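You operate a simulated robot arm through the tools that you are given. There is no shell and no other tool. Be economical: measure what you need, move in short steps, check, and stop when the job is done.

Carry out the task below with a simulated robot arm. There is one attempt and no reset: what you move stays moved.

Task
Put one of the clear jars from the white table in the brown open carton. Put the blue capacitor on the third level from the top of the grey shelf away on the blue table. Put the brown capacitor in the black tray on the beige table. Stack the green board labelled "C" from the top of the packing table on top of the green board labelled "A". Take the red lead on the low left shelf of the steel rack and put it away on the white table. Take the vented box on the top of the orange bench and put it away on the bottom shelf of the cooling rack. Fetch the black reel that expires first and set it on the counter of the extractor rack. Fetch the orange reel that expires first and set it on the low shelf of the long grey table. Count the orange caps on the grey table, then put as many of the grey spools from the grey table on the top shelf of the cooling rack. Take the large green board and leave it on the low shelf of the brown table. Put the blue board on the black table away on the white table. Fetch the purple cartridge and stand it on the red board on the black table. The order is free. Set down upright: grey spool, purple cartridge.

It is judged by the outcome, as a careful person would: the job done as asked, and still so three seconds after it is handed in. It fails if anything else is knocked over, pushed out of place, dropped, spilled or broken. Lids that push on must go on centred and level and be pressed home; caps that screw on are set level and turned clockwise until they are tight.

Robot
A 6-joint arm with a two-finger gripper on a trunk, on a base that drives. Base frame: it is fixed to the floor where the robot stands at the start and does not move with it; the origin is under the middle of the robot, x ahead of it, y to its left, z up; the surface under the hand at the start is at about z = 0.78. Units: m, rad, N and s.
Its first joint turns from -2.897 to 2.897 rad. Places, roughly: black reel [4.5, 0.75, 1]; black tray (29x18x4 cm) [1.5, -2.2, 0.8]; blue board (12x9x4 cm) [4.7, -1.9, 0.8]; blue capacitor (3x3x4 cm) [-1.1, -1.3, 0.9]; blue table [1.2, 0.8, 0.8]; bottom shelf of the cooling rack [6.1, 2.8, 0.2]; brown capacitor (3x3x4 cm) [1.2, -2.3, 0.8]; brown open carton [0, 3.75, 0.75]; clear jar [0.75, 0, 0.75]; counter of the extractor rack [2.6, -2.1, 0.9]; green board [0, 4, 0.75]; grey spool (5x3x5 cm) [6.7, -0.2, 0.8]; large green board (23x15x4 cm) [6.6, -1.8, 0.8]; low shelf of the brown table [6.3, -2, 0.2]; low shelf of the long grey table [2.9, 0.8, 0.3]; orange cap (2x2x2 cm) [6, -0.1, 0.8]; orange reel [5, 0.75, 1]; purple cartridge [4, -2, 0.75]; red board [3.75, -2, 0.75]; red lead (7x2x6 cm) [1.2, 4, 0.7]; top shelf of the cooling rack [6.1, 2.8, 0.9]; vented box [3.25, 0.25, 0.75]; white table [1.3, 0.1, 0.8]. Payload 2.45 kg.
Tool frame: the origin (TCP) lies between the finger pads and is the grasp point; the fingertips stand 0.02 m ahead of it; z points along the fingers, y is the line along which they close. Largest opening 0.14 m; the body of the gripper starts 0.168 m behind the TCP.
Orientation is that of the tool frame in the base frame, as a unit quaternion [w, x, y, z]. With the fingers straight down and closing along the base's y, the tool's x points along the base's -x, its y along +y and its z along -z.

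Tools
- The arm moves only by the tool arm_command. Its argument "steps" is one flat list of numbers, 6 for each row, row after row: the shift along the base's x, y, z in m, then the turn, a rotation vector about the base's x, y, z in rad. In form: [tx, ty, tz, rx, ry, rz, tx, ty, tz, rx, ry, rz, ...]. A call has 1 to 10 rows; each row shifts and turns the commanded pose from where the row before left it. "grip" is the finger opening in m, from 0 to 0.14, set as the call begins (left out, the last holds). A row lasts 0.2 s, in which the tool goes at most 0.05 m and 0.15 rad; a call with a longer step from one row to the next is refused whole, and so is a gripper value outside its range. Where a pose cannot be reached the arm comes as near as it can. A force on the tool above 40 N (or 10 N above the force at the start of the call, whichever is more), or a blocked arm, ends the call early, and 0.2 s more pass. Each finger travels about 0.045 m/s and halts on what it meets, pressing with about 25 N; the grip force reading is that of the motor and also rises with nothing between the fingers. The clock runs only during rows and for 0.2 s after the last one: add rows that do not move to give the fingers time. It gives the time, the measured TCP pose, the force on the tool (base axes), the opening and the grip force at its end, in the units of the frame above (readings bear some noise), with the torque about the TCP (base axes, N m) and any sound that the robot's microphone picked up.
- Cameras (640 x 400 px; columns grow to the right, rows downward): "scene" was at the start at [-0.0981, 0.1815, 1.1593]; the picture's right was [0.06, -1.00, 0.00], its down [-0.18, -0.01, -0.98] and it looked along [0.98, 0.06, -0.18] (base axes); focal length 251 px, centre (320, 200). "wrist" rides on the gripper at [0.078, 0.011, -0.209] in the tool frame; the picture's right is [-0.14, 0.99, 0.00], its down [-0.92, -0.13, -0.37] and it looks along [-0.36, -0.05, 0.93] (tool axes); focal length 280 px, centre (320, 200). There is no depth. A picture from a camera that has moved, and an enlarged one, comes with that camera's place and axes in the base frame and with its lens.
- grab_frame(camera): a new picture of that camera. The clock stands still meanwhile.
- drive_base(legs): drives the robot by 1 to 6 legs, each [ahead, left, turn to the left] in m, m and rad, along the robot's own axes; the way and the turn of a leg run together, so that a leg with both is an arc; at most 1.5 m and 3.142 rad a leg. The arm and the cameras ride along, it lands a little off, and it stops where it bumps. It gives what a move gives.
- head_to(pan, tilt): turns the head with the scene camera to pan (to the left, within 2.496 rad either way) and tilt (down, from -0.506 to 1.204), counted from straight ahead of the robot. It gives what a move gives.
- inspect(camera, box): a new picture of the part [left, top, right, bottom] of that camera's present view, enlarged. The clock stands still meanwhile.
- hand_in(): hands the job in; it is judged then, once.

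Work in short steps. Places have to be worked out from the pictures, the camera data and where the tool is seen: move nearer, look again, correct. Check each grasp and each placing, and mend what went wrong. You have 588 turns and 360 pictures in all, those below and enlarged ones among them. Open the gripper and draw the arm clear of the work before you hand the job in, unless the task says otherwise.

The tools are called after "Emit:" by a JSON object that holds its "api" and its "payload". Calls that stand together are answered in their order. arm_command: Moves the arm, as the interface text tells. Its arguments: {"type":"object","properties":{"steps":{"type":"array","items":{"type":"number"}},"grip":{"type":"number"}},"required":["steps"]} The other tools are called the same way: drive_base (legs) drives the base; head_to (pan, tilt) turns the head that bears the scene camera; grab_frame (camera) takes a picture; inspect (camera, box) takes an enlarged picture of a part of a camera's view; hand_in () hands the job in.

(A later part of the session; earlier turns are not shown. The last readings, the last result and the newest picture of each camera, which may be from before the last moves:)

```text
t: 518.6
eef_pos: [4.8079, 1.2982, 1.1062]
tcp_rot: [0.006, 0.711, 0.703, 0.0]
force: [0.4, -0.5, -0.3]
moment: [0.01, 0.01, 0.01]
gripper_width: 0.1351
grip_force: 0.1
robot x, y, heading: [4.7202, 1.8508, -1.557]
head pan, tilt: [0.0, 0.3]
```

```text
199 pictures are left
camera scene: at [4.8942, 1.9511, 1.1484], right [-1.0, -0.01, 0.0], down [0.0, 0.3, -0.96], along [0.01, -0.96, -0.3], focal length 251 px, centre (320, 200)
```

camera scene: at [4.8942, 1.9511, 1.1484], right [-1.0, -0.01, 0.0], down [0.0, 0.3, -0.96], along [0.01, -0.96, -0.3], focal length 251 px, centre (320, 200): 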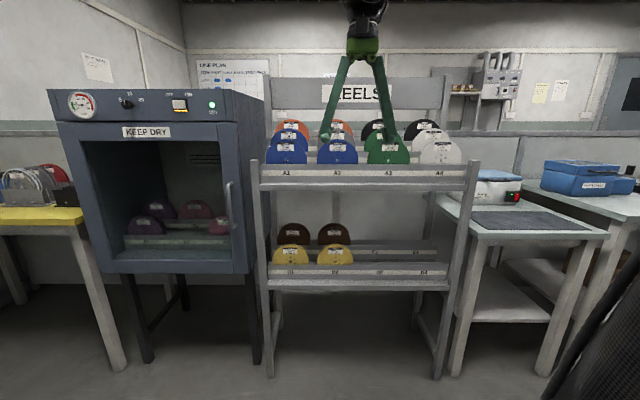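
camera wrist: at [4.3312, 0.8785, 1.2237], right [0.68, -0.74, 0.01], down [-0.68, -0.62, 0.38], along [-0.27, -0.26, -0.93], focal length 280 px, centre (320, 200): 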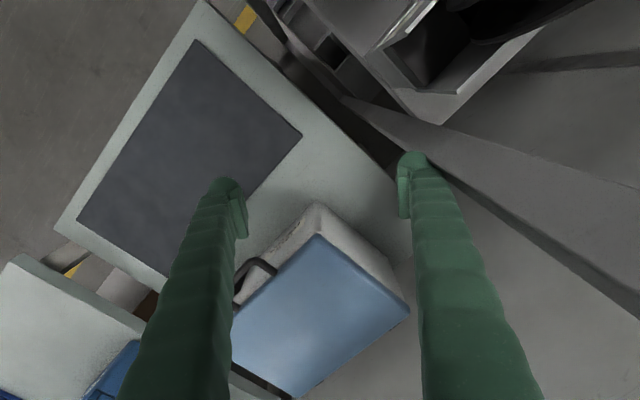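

I'll zoom in on the reels to read their labels.

Emit:
{"api": "inspect", "payload": {"camera": "scene", "box": [255, 110, 365, 180]}}

Emit:
{"api": "inspect", "payload": {"camera": "scene", "box": [355, 110, 465, 180]}}

Emit:
{"api": "inspect", "payload": {"camera": "scene", "box": [0, 140, 110, 230]}}

```text
5.71 times, centred on (310, 145) of scene
camera zoom: at [4.8942, 1.9511, 1.1484], right [-1.0, -0.01, 0.0], down [0.0, 0.3, -0.96], along [0.01, -0.96, -0.3], focal length 1436 px, centre (377, 514)
```

zoom: 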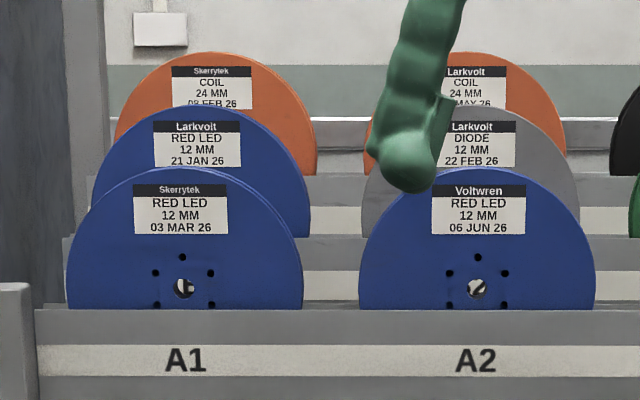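

```text
5.71 times, centred on (410, 145) of scene
camera zoom: at [4.8942, 1.9511, 1.1484], right [-1.0, -0.01, 0.0], down [0.0, 0.3, -0.96], along [0.01, -0.96, -0.3], focal length 1436 px, centre (-194, 514)
```

zoom: 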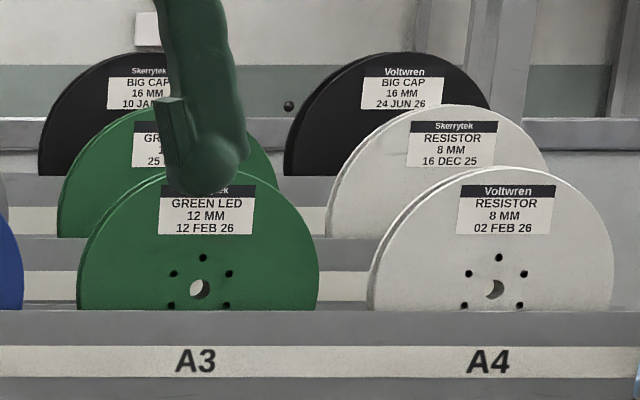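

```text
4.44 times, centred on (55, 185) of scene
camera zoom: at [4.8942, 1.9511, 1.1484], right [-1.0, -0.01, 0.0], down [0.0, 0.3, -0.96], along [0.01, -0.96, -0.3], focal length 1117 px, centre (1498, 267)
```

zoom: 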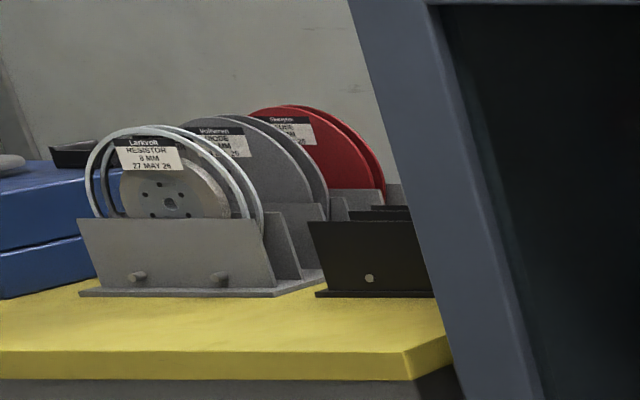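

The earliest black reel is "BIG CAP 10 JAN 26" (A3, back row). The earliest orange is "COIL 08 FEB 26" (A1, back row). The sign panel stands close behind them, so I'll view the rack from above with the wrist camera.

Emit:
{"api": "arm_command", "payload": {"steps": [-0.01, -0.01, 0.045, 0, 0, 0, -0.01, -0.01, 0.045, 0, 0, 0, -0.01, -0.01, 0.045, 0, 0, 0, -0.01, -0.01, 0.045, 0, 0, 0, -0.01, -0.01, 0.045, 0, 0, 0, -0.02, -0.02, 0.03, 0, 0, 0, -0.02, -0.03, 0.0, 0, 0, 0, -0.02, -0.03, 0, 0, 0, 0, -0.02, -0.03, 0, 0, 0, 0]}}

Emit:
{"api": "grab_frame", "payload": {"camera": "wrist"}}

```text
t: 520.6
eef_pos: [4.6786, 1.1467, 1.3458]
tcp_rot: [0.006, 0.712, 0.702, 0.0]
force: [0.2, 0.4, 0.8]
moment: [-0.07, 0.06, 0.01]
gripper_width: 0.135
grip_force: 0.1
out of reach, approached as far as the arm can: row 9
robot x, y, heading: [4.7221, 1.8524, -1.56]
head pan, tilt: [0.0, 0.3]
```

```text
195 pictures are left
camera wrist: at [4.6885, 1.2268, 1.5549], right [0.99, -0.15, 0.01], down [-0.14, -0.92, 0.38], along [-0.05, -0.37, -0.93], focal length 280 px, centre (320, 200)
```

wrist: 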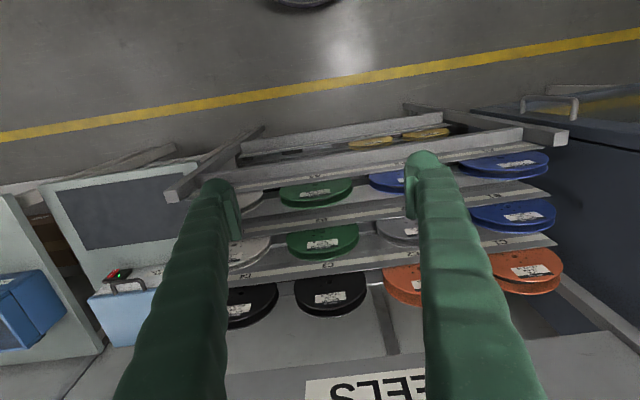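

Emit:
{"api": "inspect", "payload": {"camera": "wrist", "box": [230, 150, 430, 320]}}

Emit:
{"api": "inspect", "payload": {"camera": "wrist", "box": [430, 130, 600, 320]}}

```text
2.35 times, centred on (330, 235) of wrist
camera zoom: at [4.6885, 1.2268, 1.5549], right [0.99, -0.15, 0.01], down [-0.14, -0.92, 0.38], along [-0.05, -0.37, -0.93], focal length 660 px, centre (296, 118)
```

zoom: 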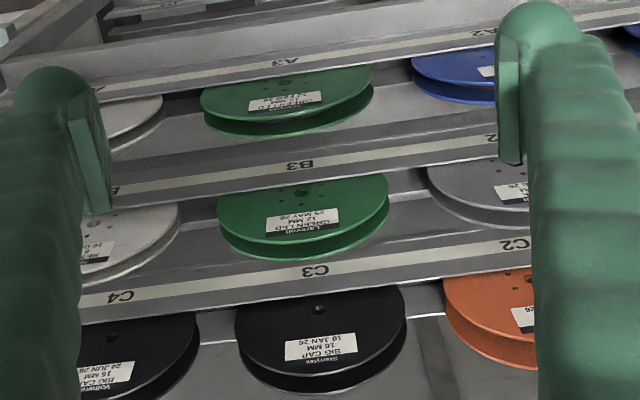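

```text
2.11 times, centred on (515, 225) of wrist
camera zoom: at [4.6885, 1.2268, 1.5549], right [0.99, -0.15, 0.01], down [-0.14, -0.92, 0.38], along [-0.05, -0.37, -0.93], focal length 590 px, centre (-90, 147)
```

zoom: 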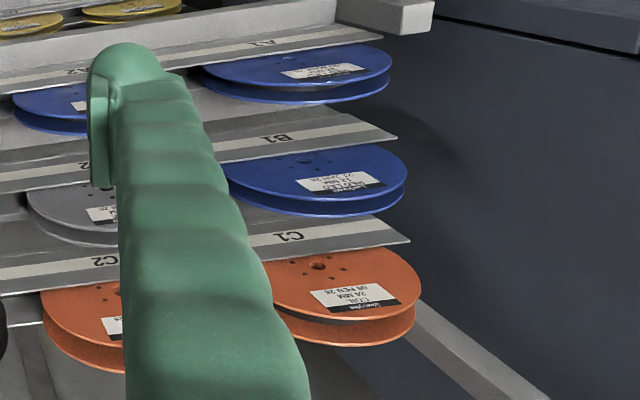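

From triangulation, the black A3 reel's front face is at (4.657, 0.858), top z≈1.158, thickness about 2 cm, R≈0.076. The sign plane is at y≈0.80, z 1.20–1.32. I'll rotate the hand 90° so it closes along y, and lean it 25° toward me to clear the sign.

Emit:
{"api": "arm_command", "payload": {"steps": [0, 0.01, 0, 0, 0, 0.145, 0, 0.01, 0, 0, 0, 0.145, 0, 0.01, 0, 0, 0, 0.145, 0, 0.01, 0, 0, 0, 0.145, 0, 0.01, 0, 0, 0, 0.145, 0, 0.01, 0, 0, 0, 0.145, 0, 0.01, 0, 0, 0, 0.145, 0, 0.01, 0, 0, 0, 0.145, 0, 0.01, 0, 0, 0, 0.145, 0, 0.01, 0, 0, 0, 0.145], "grip": 0.08}}

Emit:
{"api": "arm_command", "payload": {"steps": [0, 0, 0, 0, 0, 0.121, 0, 0, 0, -0.11, 0, 0, 0, 0, 0, -0.11, 0, 0, 0, 0, 0, -0.11, 0, 0, 0, 0, 0, -0.106, 0, 0, 0, 0, 0, 0, 0, 0]}}

Emit:
{"api": "grab_frame", "payload": {"camera": "wrist"}}

Emit:
{"api": "grab_frame", "payload": {"camera": "scene"}}

```text
t: 522.9
eef_pos: [4.6787, 1.2475, 1.3457]
tcp_rot: [0.004, 0.066, 0.998, 0.004]
force: [-0.6, -0.3, -0.6]
moment: [0.03, 0.03, 0.0]
gripper_width: 0.0798
grip_force: 0.1
robot x, y, heading: [4.7182, 1.8537, -1.56]
head pan, tilt: [0.0, 0.3]
```

```text
t: 524.2
eef_pos: [4.6785, 1.2475, 1.3455]
tcp_rot: [0.005, 0.004, 0.977, -0.212]
force: [0.4, 0.1, -1.5]
moment: [-0.03, 0.0, 0.02]
gripper_width: 0.0801
grip_force: 0.0
robot x, y, heading: [4.7238, 1.8506, -1.558]
head pan, tilt: [0.0, 0.3]
```

```text
192 pictures are left
camera wrist: at [4.5985, 1.3441, 1.5312], right [0.15, 0.9, -0.41], down [0.92, 0.03, 0.4], along [0.37, -0.43, -0.82], focal length 280 px, centre (320, 200)
```

wrist: 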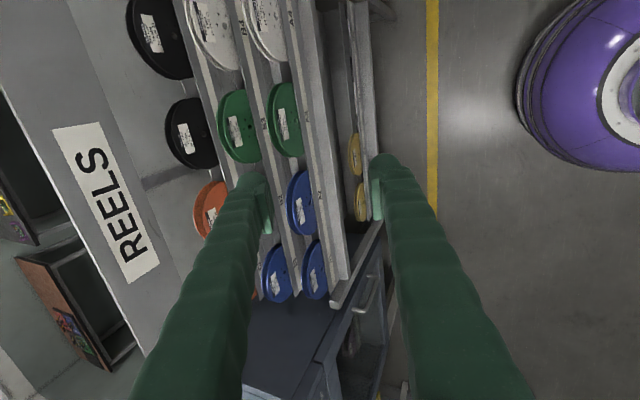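

```text
191 pictures are left
camera scene: at [4.8942, 1.951, 1.1484], right [-1.0, -0.01, 0.0], down [0.0, 0.3, -0.96], along [0.01, -0.96, -0.3], focal length 251 px, centre (320, 200)
```

scene: 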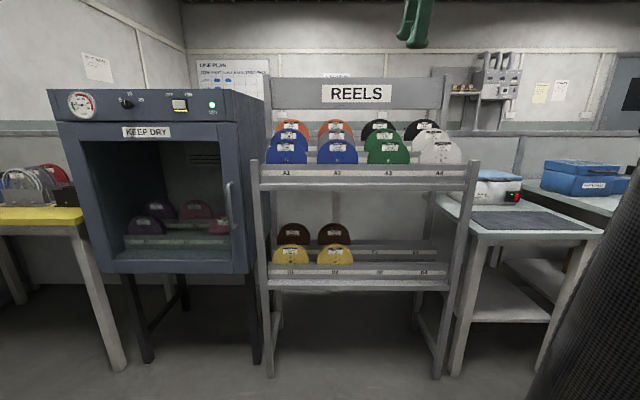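

The sign is actually at y≈0.76, so a 10° lean suffices. I'll reduce the tilt and drive forward so the hand is above the back row.

Emit:
{"api": "arm_command", "payload": {"steps": [0, 0, 0, 0.13, 0, 0, -0.01, 0, 0, 0.132, 0, 0, -0.01, 0, 0, 0, 0, 0]}}

Emit:
{"api": "drive_base", "payload": {"legs": [[0.33, 0, -0.012]]}}

Emit:
{"api": "grab_frame", "payload": {"camera": "wrist"}}

Emit:
{"api": "grab_frame", "payload": {"camera": "scene"}}

```text
t: 525.0
eef_pos: [4.6585, 1.2466, 1.3463]
tcp_rot: [0.005, 0.006, 0.997, -0.082]
force: [0.3, -1.0, 0.7]
moment: [0.0, -0.01, 0.01]
gripper_width: 0.0802
grip_force: 0.1
robot x, y, heading: [4.7184, 1.8544, -1.563]
head pan, tilt: [0.0, 0.3]
```

```text
t: 527.2
eef_pos: [4.6512, 0.9172, 1.3461]
tcp_rot: [0.004, 0.013, 0.996, -0.083]
force: [1.0, 0.2, 0.0]
moment: [-0.01, 0.0, 0.0]
gripper_width: 0.08
grip_force: 0.0
robot x, y, heading: [4.7184, 1.5219, -1.583]
head pan, tilt: [0.0, 0.3]
```

```text
190 pictures are left
camera wrist: at [4.5706, 0.964, 1.5501], right [0.16, 0.97, -0.16], down [0.91, -0.09, 0.39], along [0.37, -0.21, -0.9], focal length 280 px, centre (320, 200)
```

wrist: 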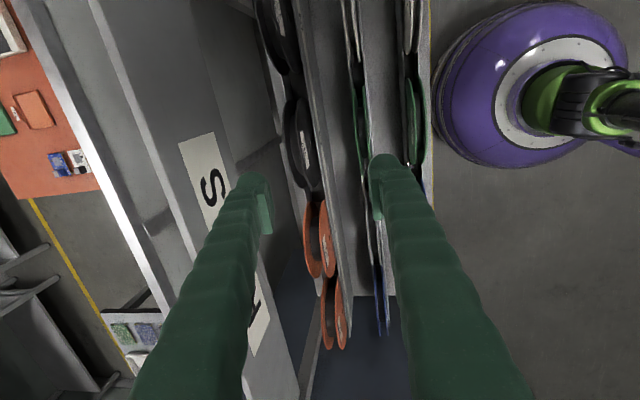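

```text
189 pictures are left
camera scene: at [4.8965, 1.6173, 1.1485], right [-1.0, 0.01, 0.0], down [0.0, 0.3, -0.96], along [-0.01, -0.96, -0.3], focal length 251 px, centre (320, 200)
```

scene: 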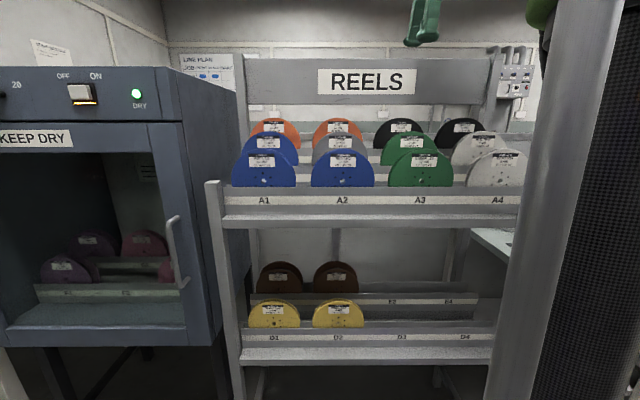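

I'll zoom in on this edge-on view of the black reel.

Emit:
{"api": "inspect", "payload": {"camera": "wrist", "box": [240, 70, 380, 220]}}

```text
2.67 times, centred on (310, 145) of wrist
camera zoom: at [4.5706, 0.964, 1.5501], right [0.16, 0.97, -0.16], down [0.91, -0.09, 0.39], along [0.37, -0.21, -0.9], focal length 748 px, centre (347, 347)
```

zoom: 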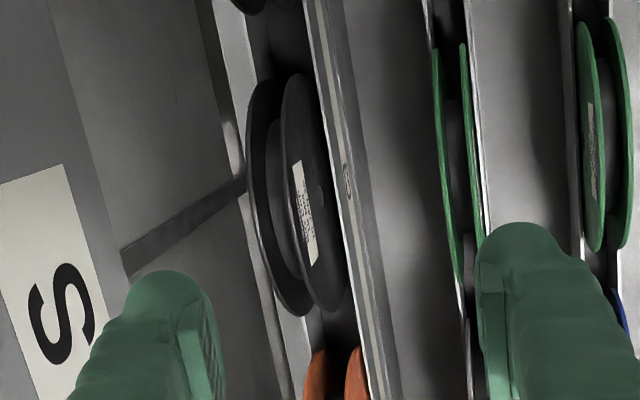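

The reel's flanges at the top are at y≈0.835–0.855 (2 cm apart), with its centre at (4.643, 0.845). I'll narrow the opening, centre over it and descend partway.

Emit:
{"api": "arm_command", "payload": {"steps": [-0.003, -0.036, 0, 0, 0, 0, -0.003, -0.036, 0, 0, 0, 0, 0, 0, -0.045, 0, 0, 0, 0, 0, -0.045, 0, 0, 0, 0, 0, -0.03, 0, 0, 0, 0, 0, 0, 0, 0, 0], "grip": 0.05}}

Emit:
{"api": "grab_frame", "payload": {"camera": "wrist"}}

Emit:
{"api": "grab_frame", "payload": {"camera": "scene"}}

```text
t: 528.6
eef_pos: [4.6442, 0.844, 1.2257]
tcp_rot: [0.004, 0.013, 0.996, -0.083]
force: [-0.1, -0.6, 0.3]
moment: [0.01, -0.01, 0.0]
gripper_width: 0.05
grip_force: 0.0
robot x, y, heading: [4.7217, 1.5198, -1.573]
head pan, tilt: [0.0, 0.3]
```

```text
187 pictures are left
camera wrist: at [4.565, 0.891, 1.4297], right [0.16, 0.97, -0.16], down [0.91, -0.09, 0.39], along [0.37, -0.21, -0.9], focal length 280 px, centre (320, 200)
```

wrist: 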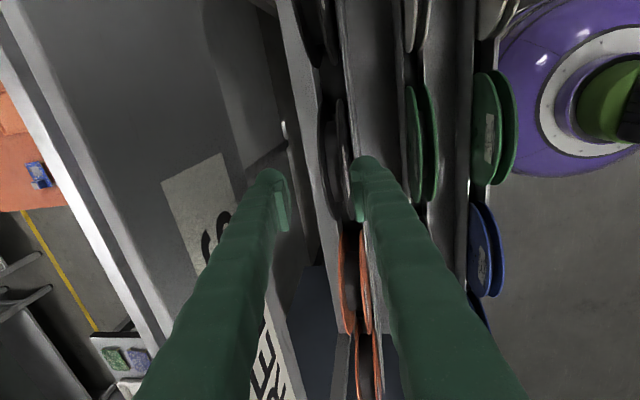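

```text
186 pictures are left
camera scene: at [4.8965, 1.6173, 1.1485], right [-1.0, 0.01, 0.0], down [0.0, 0.3, -0.96], along [-0.01, -0.96, -0.3], focal length 251 px, centre (320, 200)
```

scene: 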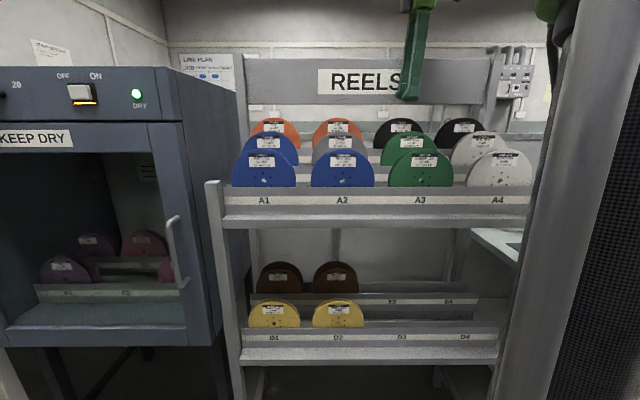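

Well aligned vertically. I'll descend to 1.143 and close.

Emit:
{"api": "arm_command", "payload": {"steps": [0, 0.001, -0.04, 0, 0, 0, 0, 0.001, -0.03, 0, 0, 0, 0, 0, -0.012, 0, 0, 0, 0, 0, 0, 0, 0, 0]}}

Emit:
{"api": "grab_frame", "payload": {"camera": "wrist"}}

Emit:
{"api": "arm_command", "payload": {"steps": [0, 0, 0, 0, 0, 0, 0, 0, 0, 0, 0, 0, 0, 0, 0, 0, 0, 0], "grip": 0.01}}

Emit:
{"api": "grab_frame", "payload": {"camera": "wrist"}}

```text
t: 529.6
eef_pos: [4.6443, 0.8462, 1.1444]
tcp_rot: [0.004, 0.013, 0.996, -0.083]
force: [-0.5, 0.1, 0.1]
moment: [0.01, -0.05, 0.01]
gripper_width: 0.05
grip_force: 0.0
robot x, y, heading: [4.7234, 1.5225, -1.574]
head pan, tilt: [0.0, 0.3]
```

```text
185 pictures are left
camera wrist: at [4.5648, 0.894, 1.3475], right [0.16, 0.97, -0.16], down [0.91, -0.09, 0.39], along [0.37, -0.21, -0.9], focal length 280 px, centre (320, 200)
```

wrist: 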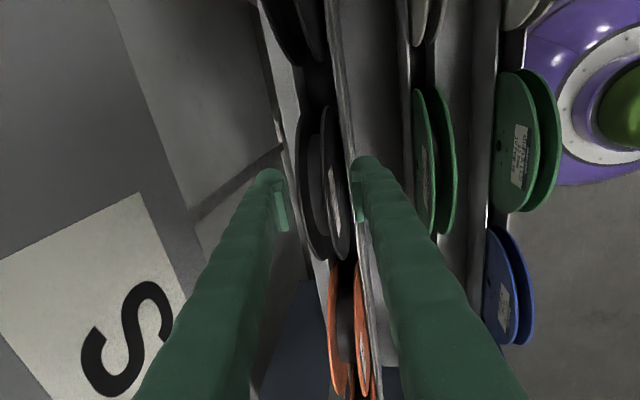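

```text
t: 530.4
eef_pos: [4.6445, 0.8475, 1.1444]
tcp_rot: [0.004, 0.013, 0.996, -0.083]
force: [-0.1, 5.1, 0.3]
moment: [0.59, 0.01, 0.05]
gripper_width: 0.0227
grip_force: 25.4
robot x, y, heading: [4.7218, 1.5193, -1.572]
head pan, tilt: [0.0, 0.3]
```

```text
184 pictures are left
camera wrist: at [4.5648, 0.8944, 1.3477], right [0.16, 0.97, -0.16], down [0.91, -0.09, 0.39], along [0.37, -0.21, -0.9], focal length 280 px, centre (320, 200)
```

wrist: 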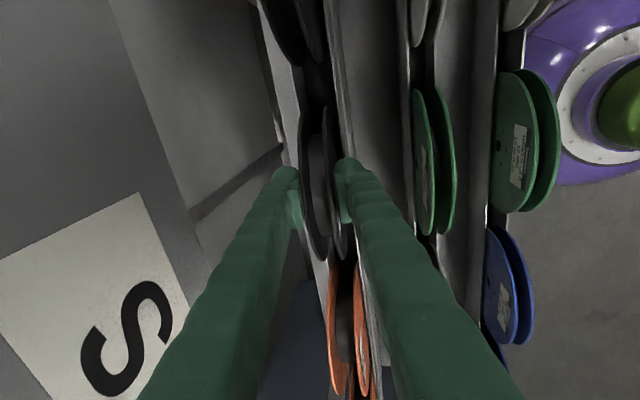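

Gripped at 2.3 cm across the flanges. I'll lift slowly and check.

Emit:
{"api": "arm_command", "payload": {"steps": [0, 0, 0.015, 0, 0, 0, 0, 0, 0.02, 0, 0, 0, 0, 0, 0.025, 0, 0, 0, 0, 0, 0, 0, 0, 0]}}

Emit:
{"api": "grab_frame", "payload": {"camera": "wrist"}}

Emit:
{"api": "inspect", "payload": {"camera": "scene", "box": [340, 60, 520, 200]}}

```text
t: 531.4
eef_pos: [4.6446, 0.8477, 1.2048]
tcp_rot: [0.004, 0.013, 0.997, -0.082]
force: [-0.2, 3.5, -0.6]
moment: [0.6, -0.02, 0.08]
gripper_width: 0.0227
grip_force: 25.1
robot x, y, heading: [4.7251, 1.5196, -1.569]
head pan, tilt: [0.0, 0.3]
```

```text
183 pictures are left
camera wrist: at [4.5652, 0.8949, 1.4082], right [0.16, 0.97, -0.16], down [0.91, -0.09, 0.39], along [0.37, -0.21, -0.9], focal length 280 px, centre (320, 200)
```

wrist: 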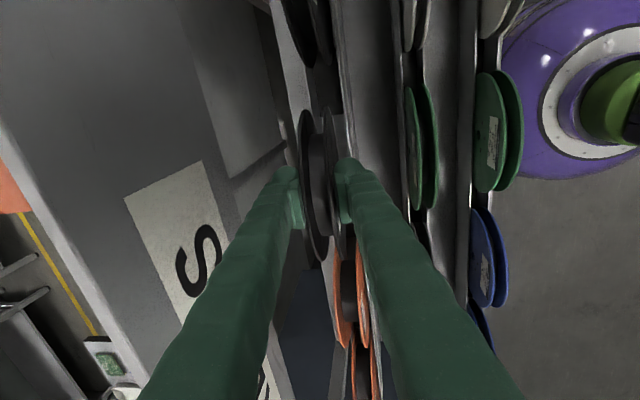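

```text
2.86 times, centred on (430, 130) of scene
camera zoom: at [4.8965, 1.6175, 1.1484], right [-1.0, 0.01, 0.0], down [0.0, 0.3, -0.96], along [-0.01, -0.96, -0.3], focal length 718 px, centre (6, 400)
```

zoom: 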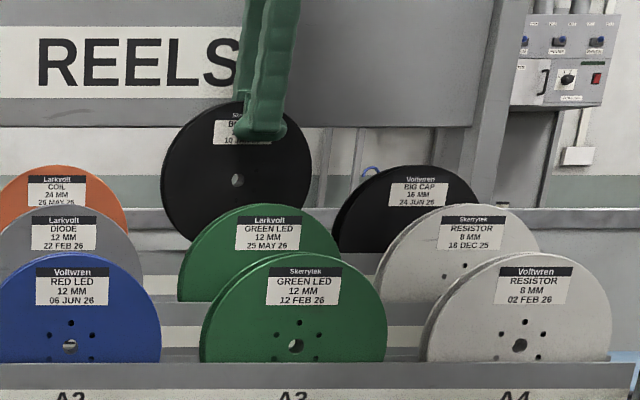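

The reel is coming up. I'll lift on to 1.29 to clear the front rows.

Emit:
{"api": "arm_command", "payload": {"steps": [0, 0.002, 0.03, 0, 0, 0, 0, 0.002, 0.03, 0, 0, 0, 0, 0.003, 0.025, 0, 0, 0, 0, 0, 0, 0, 0, 0]}}

Emit:
{"api": "inspect", "payload": {"camera": "scene", "box": [340, 40, 520, 200]}}

```text
t: 532.4
eef_pos: [4.6438, 0.8549, 1.2904]
tcp_rot: [0.004, 0.013, 0.996, -0.083]
force: [0.1, 0.6, -0.4]
moment: [0.01, 0.03, -0.03]
gripper_width: 0.022
grip_force: 25.0
robot x, y, heading: [4.7214, 1.5222, -1.577]
head pan, tilt: [0.0, 0.3]
```

```text
2.50 times, centred on (430, 120) of scene
camera zoom: at [4.8965, 1.6173, 1.1485], right [-1.0, 0.01, 0.0], down [0.0, 0.3, -0.96], along [-0.01, -0.96, -0.3], focal length 628 px, centre (45, 400)
```

zoom: 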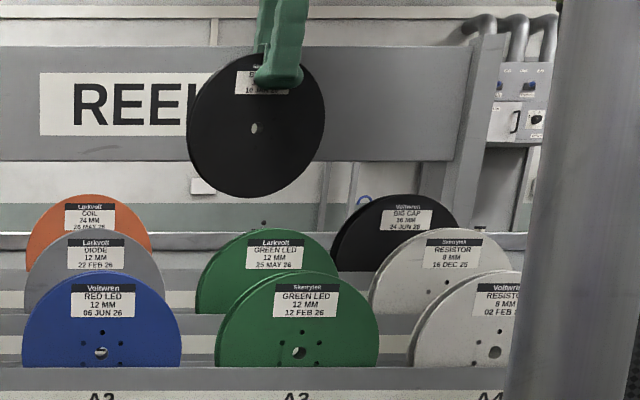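

Clear of the front rows. I'll back off and transport it around to the extractor rack.

Emit:
{"api": "drive_base", "payload": {"legs": [[-0.35, 0, 0], [0, 0, -1.571]]}}

Emit:
{"api": "arm_command", "payload": {"steps": [0.03, 0, -0.03, 0, 0, 0, 0.03, 0, -0.03, 0, 0, 0, 0.03, 0, -0.03, 0, 0, 0]}}

Emit:
{"api": "drive_base", "payload": {"legs": [[1.5, 0.2, 0], [1.5, 0, 0], [1.45, 0, 0]]}}

Emit:
{"api": "grab_frame", "payload": {"camera": "wrist"}}

```text
t: 538.5
eef_pos: [4.0565, 1.9463, 1.2895]
tcp_rot: [-0.057, 0.714, 0.695, -0.062]
force: [-0.8, -0.1, -1.5]
moment: [0.01, -0.03, 0.02]
gripper_width: 0.0217
grip_force: 25.0
robot x, y, heading: [4.7223, 1.8692, 3.138]
head pan, tilt: [0.0, 0.3]
```

```text
t: 539.3
eef_pos: [4.1449, 1.9462, 1.1987]
tcp_rot: [-0.056, 0.714, 0.695, -0.062]
force: [-0.6, 0.4, -1.2]
moment: [0.01, -0.09, 0.0]
gripper_width: 0.022
grip_force: 24.7
robot x, y, heading: [4.7282, 1.8697, 3.137]
head pan, tilt: [0.0, 0.3]
```

```text
refused: leg 1 is longer than a leg can be; nothing moved
```

```text
180 pictures are left
camera wrist: at [4.1921, 2.0256, 1.403], right [0.97, -0.16, -0.16], down [-0.09, -0.91, 0.39], along [-0.21, -0.37, -0.9], focal length 280 px, centre (320, 200)
```

wrist: 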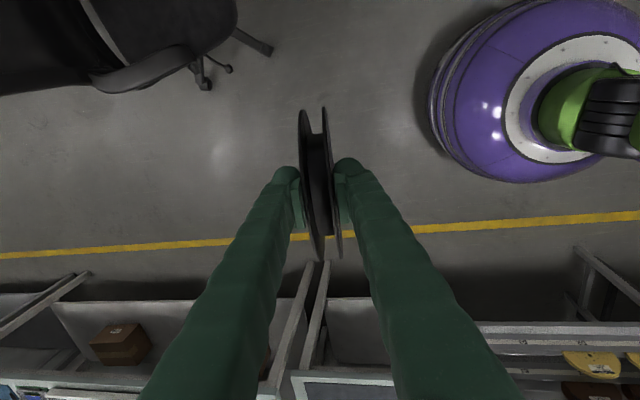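

The reel is held. There's a chair near y≈2.15, so I'll shift toward the benches first, then go forward.

Emit:
{"api": "drive_base", "payload": {"legs": [[0, 0.3, 0], [1.48, 0, 0], [1.48, 0, 0], [1.45, 0, 0]]}}

Emit:
{"api": "drive_base", "payload": {"legs": [[0, 0, 1.571], [1.3, 0, 0], [1.35, 0, 0]]}}

Emit:
{"api": "grab_frame", "payload": {"camera": "scene"}}

```text
t: 562.0
eef_pos: [-0.2449, 1.6814, 1.2]
tcp_rot: [-0.056, 0.713, 0.696, -0.061]
force: [-0.7, 0.1, -1.5]
moment: [0.04, -0.03, 0.03]
gripper_width: 0.0216
grip_force: 25.3
robot x, y, heading: [0.3323, 1.6069, 3.141]
head pan, tilt: [0.0, 0.3]
```

```text
t: 568.5
eef_pos: [0.2645, 0.7052, 1.1996]
tcp_rot: [0.005, 0.004, 0.997, -0.083]
force: [0.5, 0.1, -0.9]
moment: [-0.02, 0.06, 0.02]
gripper_width: 0.022
grip_force: 25.1
robot x, y, heading: [0.3315, 1.2888, -1.557]
head pan, tilt: [0.0, 0.3]
stopped in leg 2: the robot was blocked; the commanded pose is now the measured one
```

```text
179 pictures are left
camera scene: at [0.5045, 1.3841, 1.1484], right [-1.0, -0.01, 0.0], down [0.0, 0.3, -0.96], along [0.01, -0.96, -0.3], focal length 251 px, centre (320, 200)
```

scene: 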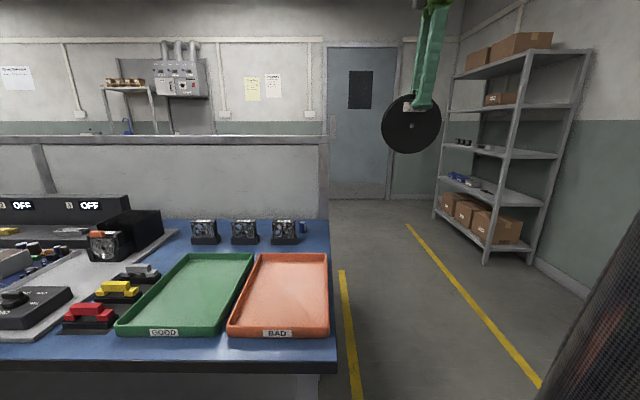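

I bumped the blue table's corner, but nothing looks disturbed. I'll back off, shift right to x≈-0.1 and continue.

Emit:
{"api": "drive_base", "payload": {"legs": [[-0.1, 0, 0], [0, -0.42, 0], [1.2, 0, 0], [1.2, 0, 0]]}}

Emit:
{"api": "inspect", "payload": {"camera": "scene", "box": [0, 100, 640, 400]}}

```text
t: 583.2
eef_pos: [-0.1633, -1.6005, 1.2004]
tcp_rot: [0.005, 0.012, 0.997, -0.082]
force: [1.0, 0.6, -1.3]
moment: [0.01, 0.02, 0.0]
gripper_width: 0.0218
grip_force: 25.1
robot x, y, heading: [-0.0872, -1.0193, -1.572]
head pan, tilt: [0.0, 0.3]
```

```text
1.00 times, centred on (320, 250) of scene (not enlarged: the box is as wide or as high as the picture)
camera zoom: at [0.0876, -0.925, 1.1485], right [-1.0, 0.0, 0.0], down [0.0, 0.3, -0.96], along [0.0, -0.96, -0.3], focal length 251 px, centre (320, 150)
```

zoom: 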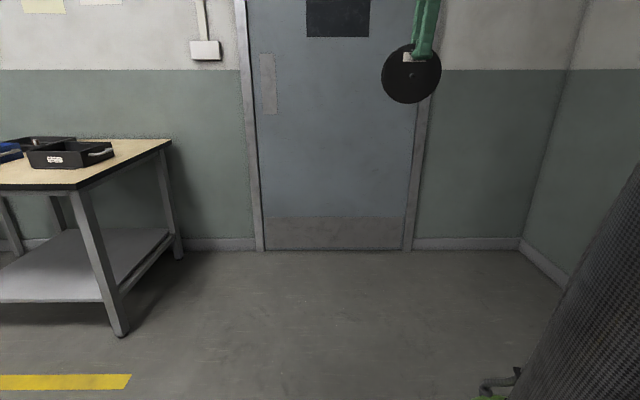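

Emit:
{"api": "drive_base", "payload": {"legs": [[0, 1.4, 0], [0, 1.2, 0]]}}

Emit:
{"api": "head_to", "payload": {"pan": 0, "tilt": 0.35}}

Emit:
{"api": "grab_frame", "payload": {"camera": "scene"}}

```text
t: 595.9
eef_pos: [2.4681, -1.5773, 1.1992]
tcp_rot: [0.006, 0.002, 0.997, -0.083]
force: [-0.2, 0.5, -1.5]
moment: [0.0, 0.03, -0.04]
gripper_width: 0.022
grip_force: 24.6
robot x, y, heading: [2.5335, -0.9923, -1.556]
head pan, tilt: [0.0, 0.3]
```

```text
t: 596.6
eef_pos: [2.4682, -1.577, 1.2004]
tcp_rot: [0.005, 0.002, 0.997, -0.083]
force: [-0.3, -0.6, -1.7]
moment: [0.04, -0.03, 0.0]
gripper_width: 0.0221
grip_force: 24.3
robot x, y, heading: [2.5313, -0.9969, -1.555]
head pan, tilt: [0.0, 0.351]
```

```text
177 pictures are left
camera scene: at [2.7054, -0.8963, 1.1438], right [-1.0, -0.02, 0.0], down [-0.01, 0.34, -0.94], along [0.01, -0.94, -0.34], focal length 251 px, centre (320, 200)
```

scene: 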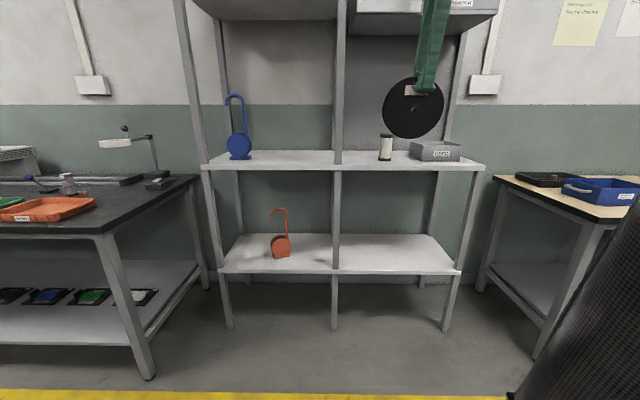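

The extractor rack's counter is clear between the middle post and the blue tool, at about x≈2.85. I'll lay the reel flat by pitching the hand to horizontal. First I'll reposition with more reach.

Emit:
{"api": "drive_base", "payload": {"legs": [[-0.15, 0.36, -0.016]]}}

Emit:
{"api": "arm_command", "payload": {"steps": [0, -0.04, -0.02, 0, 0, 0, 0, -0.04, -0.02, 0, 0, 0, 0, -0.04, -0.02, 0, 0, 0, 0, -0.04, -0.02, 0, 0, 0, 0, -0.04, -0.02, 0, 0, 0, 0, 0, 0, 0, 0, 0]}}

Emit:
{"api": "arm_command", "payload": {"steps": [0, 0, 0, -0.14, 0, 0, 0, 0, 0, -0.14, 0, 0, 0, 0, 0, -0.14, 0, 0, 0, 0, 0, -0.14, 0, 0, 0, 0, 0, -0.14, 0, 0, 0, 0, 0, -0.14, 0, 0]}}

Emit:
{"api": "grab_frame", "payload": {"camera": "scene"}}

```text
t: 599.0
eef_pos: [2.8216, -1.4223, 1.1992]
tcp_rot: [0.005, 0.007, 0.997, -0.083]
force: [0.6, 0.2, -0.9]
moment: [0.04, 0.04, 0.01]
gripper_width: 0.0219
grip_force: 24.9
robot x, y, heading: [2.8889, -0.8422, -1.567]
head pan, tilt: [0.0, 0.351]
```

```text
t: 600.4
eef_pos: [2.8213, -1.6248, 1.0987]
tcp_rot: [0.005, 0.008, 0.996, -0.084]
force: [0.2, 0.1, -1.4]
moment: [-0.03, 0.02, 0.02]
gripper_width: 0.0219
grip_force: 24.7
robot x, y, heading: [2.8932, -0.8438, -1.561]
head pan, tilt: [0.0, 0.351]
```

```text
t: 601.8
eef_pos: [2.8207, -1.6236, 1.0993]
tcp_rot: [0.007, 0.005, 0.876, -0.483]
force: [0.3, 0.2, -1.7]
moment: [0.06, -0.01, 0.0]
gripper_width: 0.022
grip_force: 24.9
robot x, y, heading: [2.8921, -0.8431, -1.564]
head pan, tilt: [0.0, 0.351]
```

```text
176 pictures are left
camera scene: at [3.0665, -0.7451, 1.1437], right [-1.0, 0.0, 0.0], down [0.0, 0.34, -0.94], along [0.0, -0.94, -0.34], focal length 251 px, centre (320, 200)
```

scene: 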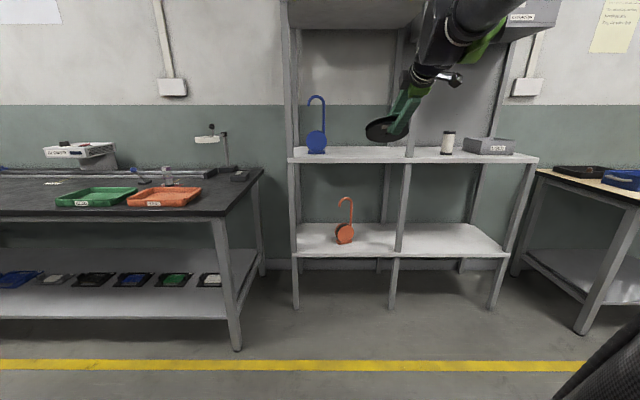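

Continue pitching to nearly horizontal.

Emit:
{"api": "arm_command", "payload": {"steps": [0, 0, 0, -0.135, 0, 0, 0, 0, 0, -0.135, 0, 0, 0, 0, 0, -0.135, 0, 0, 0, 0, 0, -0.13, 0, 0, 0, 0, 0, 0, 0, 0]}}

Emit:
{"api": "inspect", "payload": {"camera": "scene", "box": [280, 60, 480, 180]}}

Emit:
{"api": "grab_frame", "payload": {"camera": "wrist"}}

```text
t: 603.0
eef_pos: [2.821, -1.6227, 1.0992]
tcp_rot: [0.008, 0.002, 0.717, -0.697]
force: [0.8, -0.6, -1.4]
moment: [0.08, 0.04, 0.03]
gripper_width: 0.0219
grip_force: 24.9
robot x, y, heading: [2.8924, -0.8456, -1.566]
head pan, tilt: [0.0, 0.351]
```

```text
3.20 times, centred on (380, 120) of scene
camera zoom: at [3.0665, -0.745, 1.1437], right [-1.0, 0.0, 0.0], down [0.0, 0.34, -0.94], along [0.0, -0.94, -0.34], focal length 804 px, centre (128, 456)
```

zoom: 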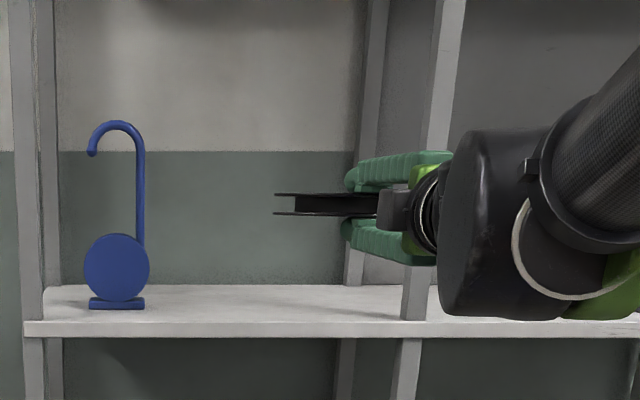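

```text
174 pictures are left
camera wrist: at [2.7411, -1.4147, 1.0938], right [0.15, 0.03, -0.99], down [0.92, 0.37, 0.15], along [0.37, -0.93, 0.03], focal length 280 px, centre (320, 200)
```

wrist: 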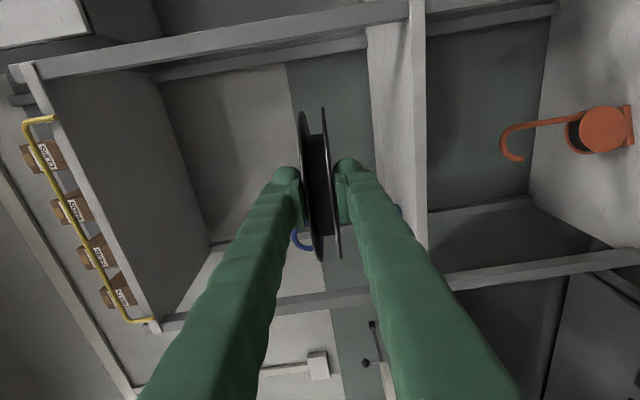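

The reel is level. By triangulation, the counter's front edge is at y≈-1.97, z≈0.92. I'll keep the fingers in front of the edge, slide the reel over the counter, set it down and push it in. First lower in front.

Emit:
{"api": "drive_base", "payload": {"legs": [[0.15, 0, 0]]}}

Emit:
{"api": "arm_command", "payload": {"steps": [0, 0, -0.04, 0, 0, 0, 0, 0, -0.04, 0, 0, 0, 0, 0, -0.04, 0, 0, 0, 0, 0, -0.015, 0, 0, 0, 0, 0, 0, 0, 0, 0]}}

Emit:
{"api": "grab_frame", "payload": {"camera": "wrist"}}

Emit:
{"api": "inspect", "payload": {"camera": "scene", "box": [280, 80, 480, 200]}}

```text
t: 604.4
eef_pos: [2.8213, -1.7737, 1.0991]
tcp_rot: [0.008, 0.004, 0.717, -0.697]
force: [0.5, -0.4, -1.1]
moment: [0.11, 0.03, 0.0]
gripper_width: 0.0222
grip_force: 24.5
robot x, y, heading: [2.8967, -0.9933, -1.568]
head pan, tilt: [0.0, 0.351]
```

```text
t: 605.6
eef_pos: [2.8203, -1.7738, 0.9633]
tcp_rot: [0.009, 0.003, 0.718, -0.696]
force: [0.2, 0.1, -0.9]
moment: [0.09, 0.0, -0.04]
gripper_width: 0.022
grip_force: 25.0
robot x, y, heading: [2.896, -0.9966, -1.569]
head pan, tilt: [0.0, 0.351]
```

```text
173 pictures are left
camera wrist: at [2.7405, -1.5656, 0.9585], right [0.15, 0.03, -0.99], down [0.92, 0.37, 0.15], along [0.37, -0.93, 0.03], focal length 280 px, centre (320, 200)
```

wrist: 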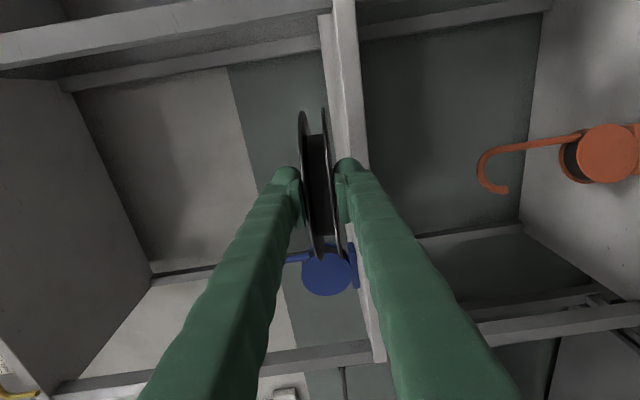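

```text
3.20 times, centred on (380, 140) of scene
camera zoom: at [3.0672, -0.8962, 1.1437], right [-1.0, 0.0, 0.0], down [0.0, 0.34, -0.94], along [0.0, -0.94, -0.34], focal length 804 px, centre (128, 392)
```

zoom: 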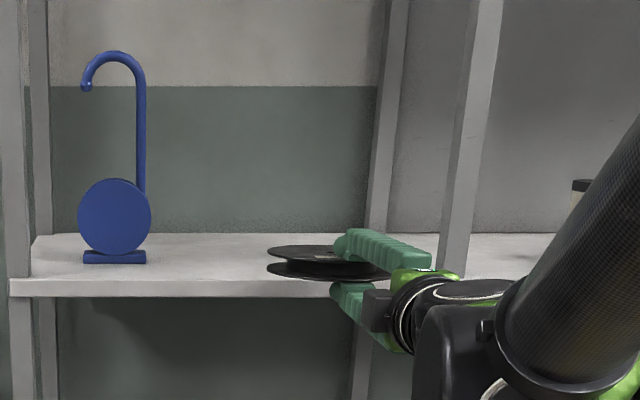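

The reel is about 3 cm above the counter. I'll advance so its centre passes the edge while the fingertips stay in front.

Emit:
{"api": "arm_command", "payload": {"steps": [0, -0.04, 0, 0, 0, 0, 0, -0.04, 0, 0, 0, 0, 0, -0.04, 0, 0, 0, 0, 0, -0.03, 0, 0, 0, 0, 0, 0, 0, 0, 0, 0]}}

Emit:
{"api": "grab_frame", "payload": {"camera": "wrist"}}

Emit:
{"api": "inspect", "payload": {"camera": "scene", "box": [300, 100, 460, 200]}}

```text
t: 606.8
eef_pos: [2.8206, -1.9244, 0.9649]
tcp_rot: [0.008, 0.003, 0.717, -0.697]
force: [-0.2, -0.4, -0.6]
moment: [0.07, 0.02, -0.03]
gripper_width: 0.0219
grip_force: 25.2
robot x, y, heading: [2.8915, -0.9963, -1.569]
head pan, tilt: [0.0, 0.351]
```

```text
171 pictures are left
camera wrist: at [2.7414, -1.7159, 0.9586], right [0.15, 0.03, -0.99], down [0.92, 0.37, 0.15], along [0.37, -0.93, 0.03], focal length 280 px, centre (320, 200)
```

wrist: 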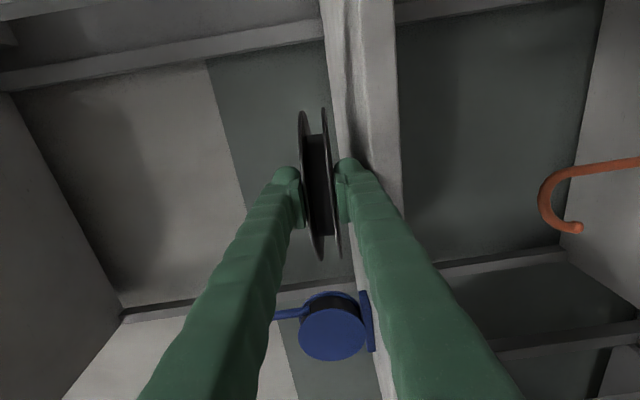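

```text
4.00 times, centred on (380, 150) of scene
camera zoom: at [3.0672, -0.8962, 1.1437], right [-1.0, 0.0, 0.0], down [0.0, 0.34, -0.94], along [0.0, -0.94, -0.34], focal length 1005 px, centre (80, 400)
```

zoom: 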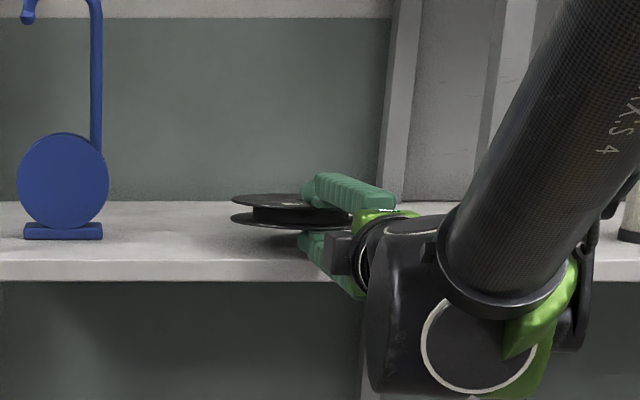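

I'll lower slowly and see at what height contact occurs.

Emit:
{"api": "arm_command", "payload": {"steps": [0, 0, -0.01, 0, 0, 0, 0, 0, -0.006, 0, 0, 0, 0, 0, -0.004, 0, 0, 0, 0, 0, -0.004, 0, 0, 0, 0, 0, -0.003, 0, 0, 0, 0, 0, -0.003, 0, 0, 0]}}

Emit:
{"api": "inspect", "payload": {"camera": "scene", "box": [300, 100, 460, 200]}}

```text
t: 607.3
eef_pos: [2.8221, -1.9247, 0.9564]
tcp_rot: [0.008, 0.002, 0.717, -0.697]
force: [1.3, 6.6, 27.0]
moment: [0.04, 0.35, -0.08]
gripper_width: 0.0217
grip_force: 24.6
robot x, y, heading: [2.8927, -0.9941, -1.57]
head pan, tilt: [0.0, 0.351]
stopped in row 2: the force on the tool passed its limit at 56 N (the readings are from after the stop); the commanded pose is now the measured one
```

```text
4.00 times, centred on (380, 150) of scene
camera zoom: at [3.0674, -0.8949, 1.1436], right [-1.0, 0.0, 0.0], down [0.0, 0.34, -0.94], along [0.0, -0.94, -0.34], focal length 1005 px, centre (80, 400)
```

zoom: 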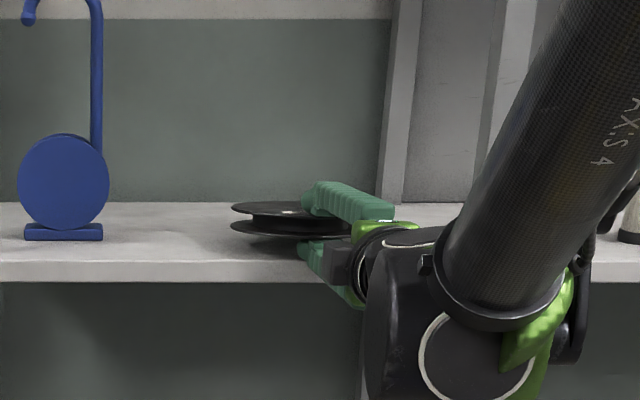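

Contact came from the lower finger on the counter, so the edge is nearer (y≈-1.905, z≈0.928). I'll raise, back off 4.7 cm, and lower again.

Emit:
{"api": "arm_command", "payload": {"steps": [0, 0, 0.012, 0, 0, 0, 0, 0.025, 0, 0, 0, 0, 0, 0.022, 0, 0, 0, 0, 0, 0, -0.01, 0, 0, 0, 0, 0, -0.006, 0, 0, 0, 0, 0, -0.004, 0, 0, 0, 0, 0, -0.004, 0, 0, 0]}}

Emit:
{"api": "inspect", "payload": {"camera": "scene", "box": [300, 100, 460, 200]}}

```text
t: 608.9
eef_pos: [2.82, -1.8781, 0.9434]
tcp_rot: [0.008, 0.002, 0.718, -0.696]
force: [-0.2, 0.4, -1.2]
moment: [0.03, 0.03, 0.0]
gripper_width: 0.0219
grip_force: 25.1
robot x, y, heading: [2.8922, -0.9948, -1.567]
head pan, tilt: [0.0, 0.351]
```

```text
4.00 times, centred on (380, 150) of scene
camera zoom: at [3.0672, -0.8963, 1.1437], right [-1.0, 0.0, 0.0], down [0.0, 0.34, -0.94], along [0.0, -0.94, -0.34], focal length 1005 px, centre (80, 400)
```

zoom: 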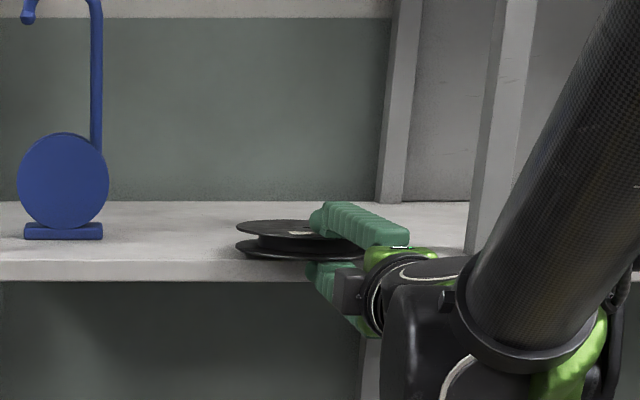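

No contact yet and the finger is in front of the edge. I'll continue lowering to contact.

Emit:
{"api": "arm_command", "payload": {"steps": [0, 0, -0.003, 0, 0, 0, 0, 0, -0.002, 0, 0, 0, 0, 0, -0.002, 0, 0, 0, 0, 0, -0.002, 0, 0, 0, 0, 0, -0.002, 0, 0, 0]}}

```text
t: 610.1
eef_pos: [2.8206, -1.8791, 0.9325]
tcp_rot: [0.008, 0.002, 0.718, -0.696]
force: [1.5, 1.5, 1.9]
moment: [-0.17, 0.22, 0.01]
gripper_width: 0.022
grip_force: 24.3
robot x, y, heading: [2.8941, -0.9904, -1.567]
head pan, tilt: [0.0, 0.351]
```

Emit:
{"api": "arm_command", "payload": {"steps": [0, 0, -0.002, 0, 0, 0, 0, 0, -0.001, 0, 0, 0]}}

Emit:
{"api": "inspect", "payload": {"camera": "scene", "box": [300, 100, 460, 200]}}

```text
t: 610.7
eef_pos: [2.8217, -1.8781, 0.9295]
tcp_rot: [0.009, 0.003, 0.717, -0.697]
force: [1.9, 5.5, 13.9]
moment: [-0.72, 0.44, -0.05]
gripper_width: 0.0223
grip_force: 24.8
robot x, y, heading: [2.8947, -0.9921, -1.567]
head pan, tilt: [0.0, 0.351]
```

```text
4.00 times, centred on (380, 150) of scene
camera zoom: at [3.0674, -0.8955, 1.1436], right [-1.0, 0.0, 0.0], down [0.0, 0.34, -0.94], along [0.0, -0.94, -0.34], focal length 1005 px, centre (80, 400)
```

zoom: 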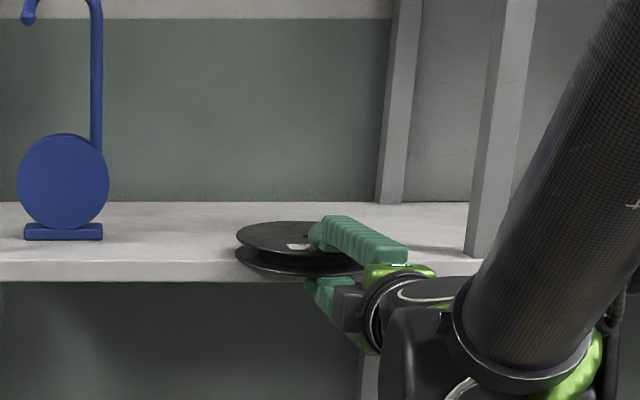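

I'll release slightly and see if the reel stays put.

Emit:
{"api": "arm_command", "payload": {"steps": [0, 0, 0, 0, 0, 0, 0, 0, 0, 0, 0, 0, 0, 0, 0, 0, 0, 0], "grip": 0.035}}

Emit:
{"api": "inspect", "payload": {"camera": "scene", "box": [300, 100, 460, 200]}}

```text
t: 611.5
eef_pos: [2.8213, -1.8783, 0.9295]
tcp_rot: [0.008, 0.004, 0.717, -0.697]
force: [0.6, 0.2, 0.1]
moment: [0.04, -0.02, -0.02]
gripper_width: 0.0349
grip_force: 0.0
robot x, y, heading: [2.8937, -0.9971, -1.566]
head pan, tilt: [0.0, 0.351]
```

```text
4.00 times, centred on (380, 150) of scene
camera zoom: at [3.0672, -0.8963, 1.1437], right [-1.0, 0.0, 0.0], down [0.0, 0.34, -0.94], along [0.0, -0.94, -0.34], focal length 1005 px, centre (80, 400)
```

zoom: 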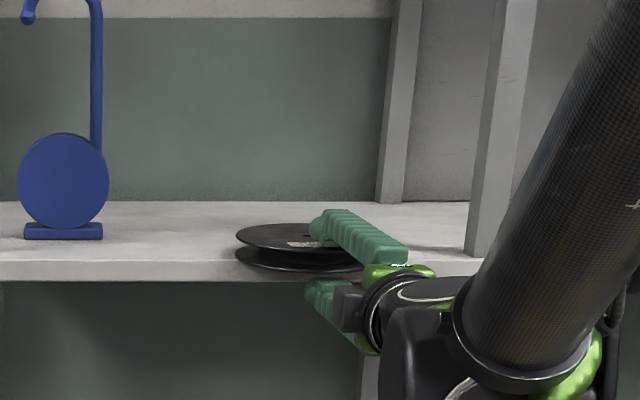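

The reel rests stably with about 4 cm overhang. I'll retreat, close the fingers, pitch the tips slightly down and gently push the reel farther in.

Emit:
{"api": "arm_command", "payload": {"steps": [0, 0.04, 0, 0, 0, 0, 0, 0.04, 0, 0, 0, 0, 0, 0.02, 0.03, 0.1, 0, 0, 0, 0, 0.02, 0.1, 0, 0, 0, 0, 0, 0.1, 0, 0, 0, 0, 0, 0.1, 0, 0, 0, 0, 0, 0, 0, 0]}}

Emit:
{"api": "arm_command", "payload": {"steps": [0, 0, -0.01, 0, 0, 0, 0, 0, -0.01, 0, 0, 0, 0, 0, 0, 0, 0, 0], "grip": 0.0}}

Emit:
{"api": "inspect", "payload": {"camera": "scene", "box": [300, 100, 460, 200]}}

Emit:
{"api": "grab_frame", "payload": {"camera": "wrist"}}

```text
t: 613.1
eef_pos: [2.8218, -1.7781, 0.9792]
tcp_rot: [0.008, 0.005, 0.842, -0.54]
force: [0.3, -0.7, 0.5]
moment: [0.01, 0.03, 0.0]
gripper_width: 0.0349
grip_force: 0.0
robot x, y, heading: [2.8943, -0.9929, -1.567]
head pan, tilt: [0.0, 0.351]
```

```text
t: 613.9
eef_pos: [2.8218, -1.779, 0.959]
tcp_rot: [0.007, 0.004, 0.841, -0.541]
force: [0.4, 0.2, -0.3]
moment: [0.03, 0.02, 0.0]
gripper_width: 0.0
grip_force: 24.8
robot x, y, heading: [2.8957, -0.994, -1.568]
head pan, tilt: [0.0, 0.351]
```

```text
4.00 times, centred on (380, 150) of scene
camera zoom: at [3.0672, -0.8962, 1.1437], right [-1.0, 0.0, 0.0], down [0.0, 0.34, -0.94], along [0.0, -0.94, -0.34], focal length 1005 px, centre (80, 400)
```

zoom: 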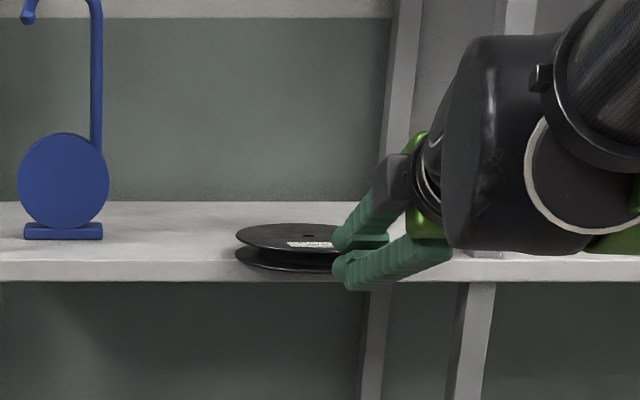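

```text
164 pictures are left
camera wrist: at [2.7413, -1.5843, 1.0355], right [0.15, 0.41, -0.9], down [0.92, 0.28, 0.29], along [0.37, -0.87, -0.33], focal length 280 px, centre (320, 200)
```

wrist: 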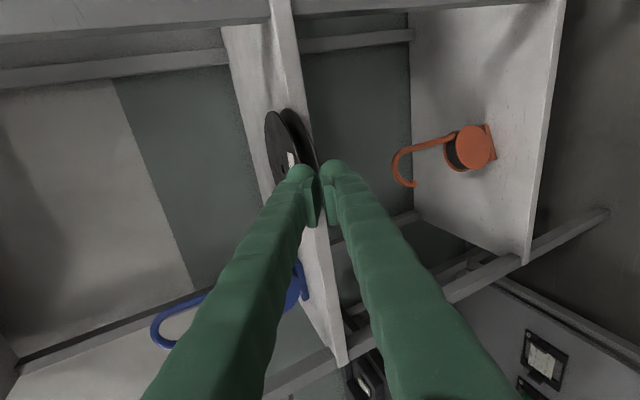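

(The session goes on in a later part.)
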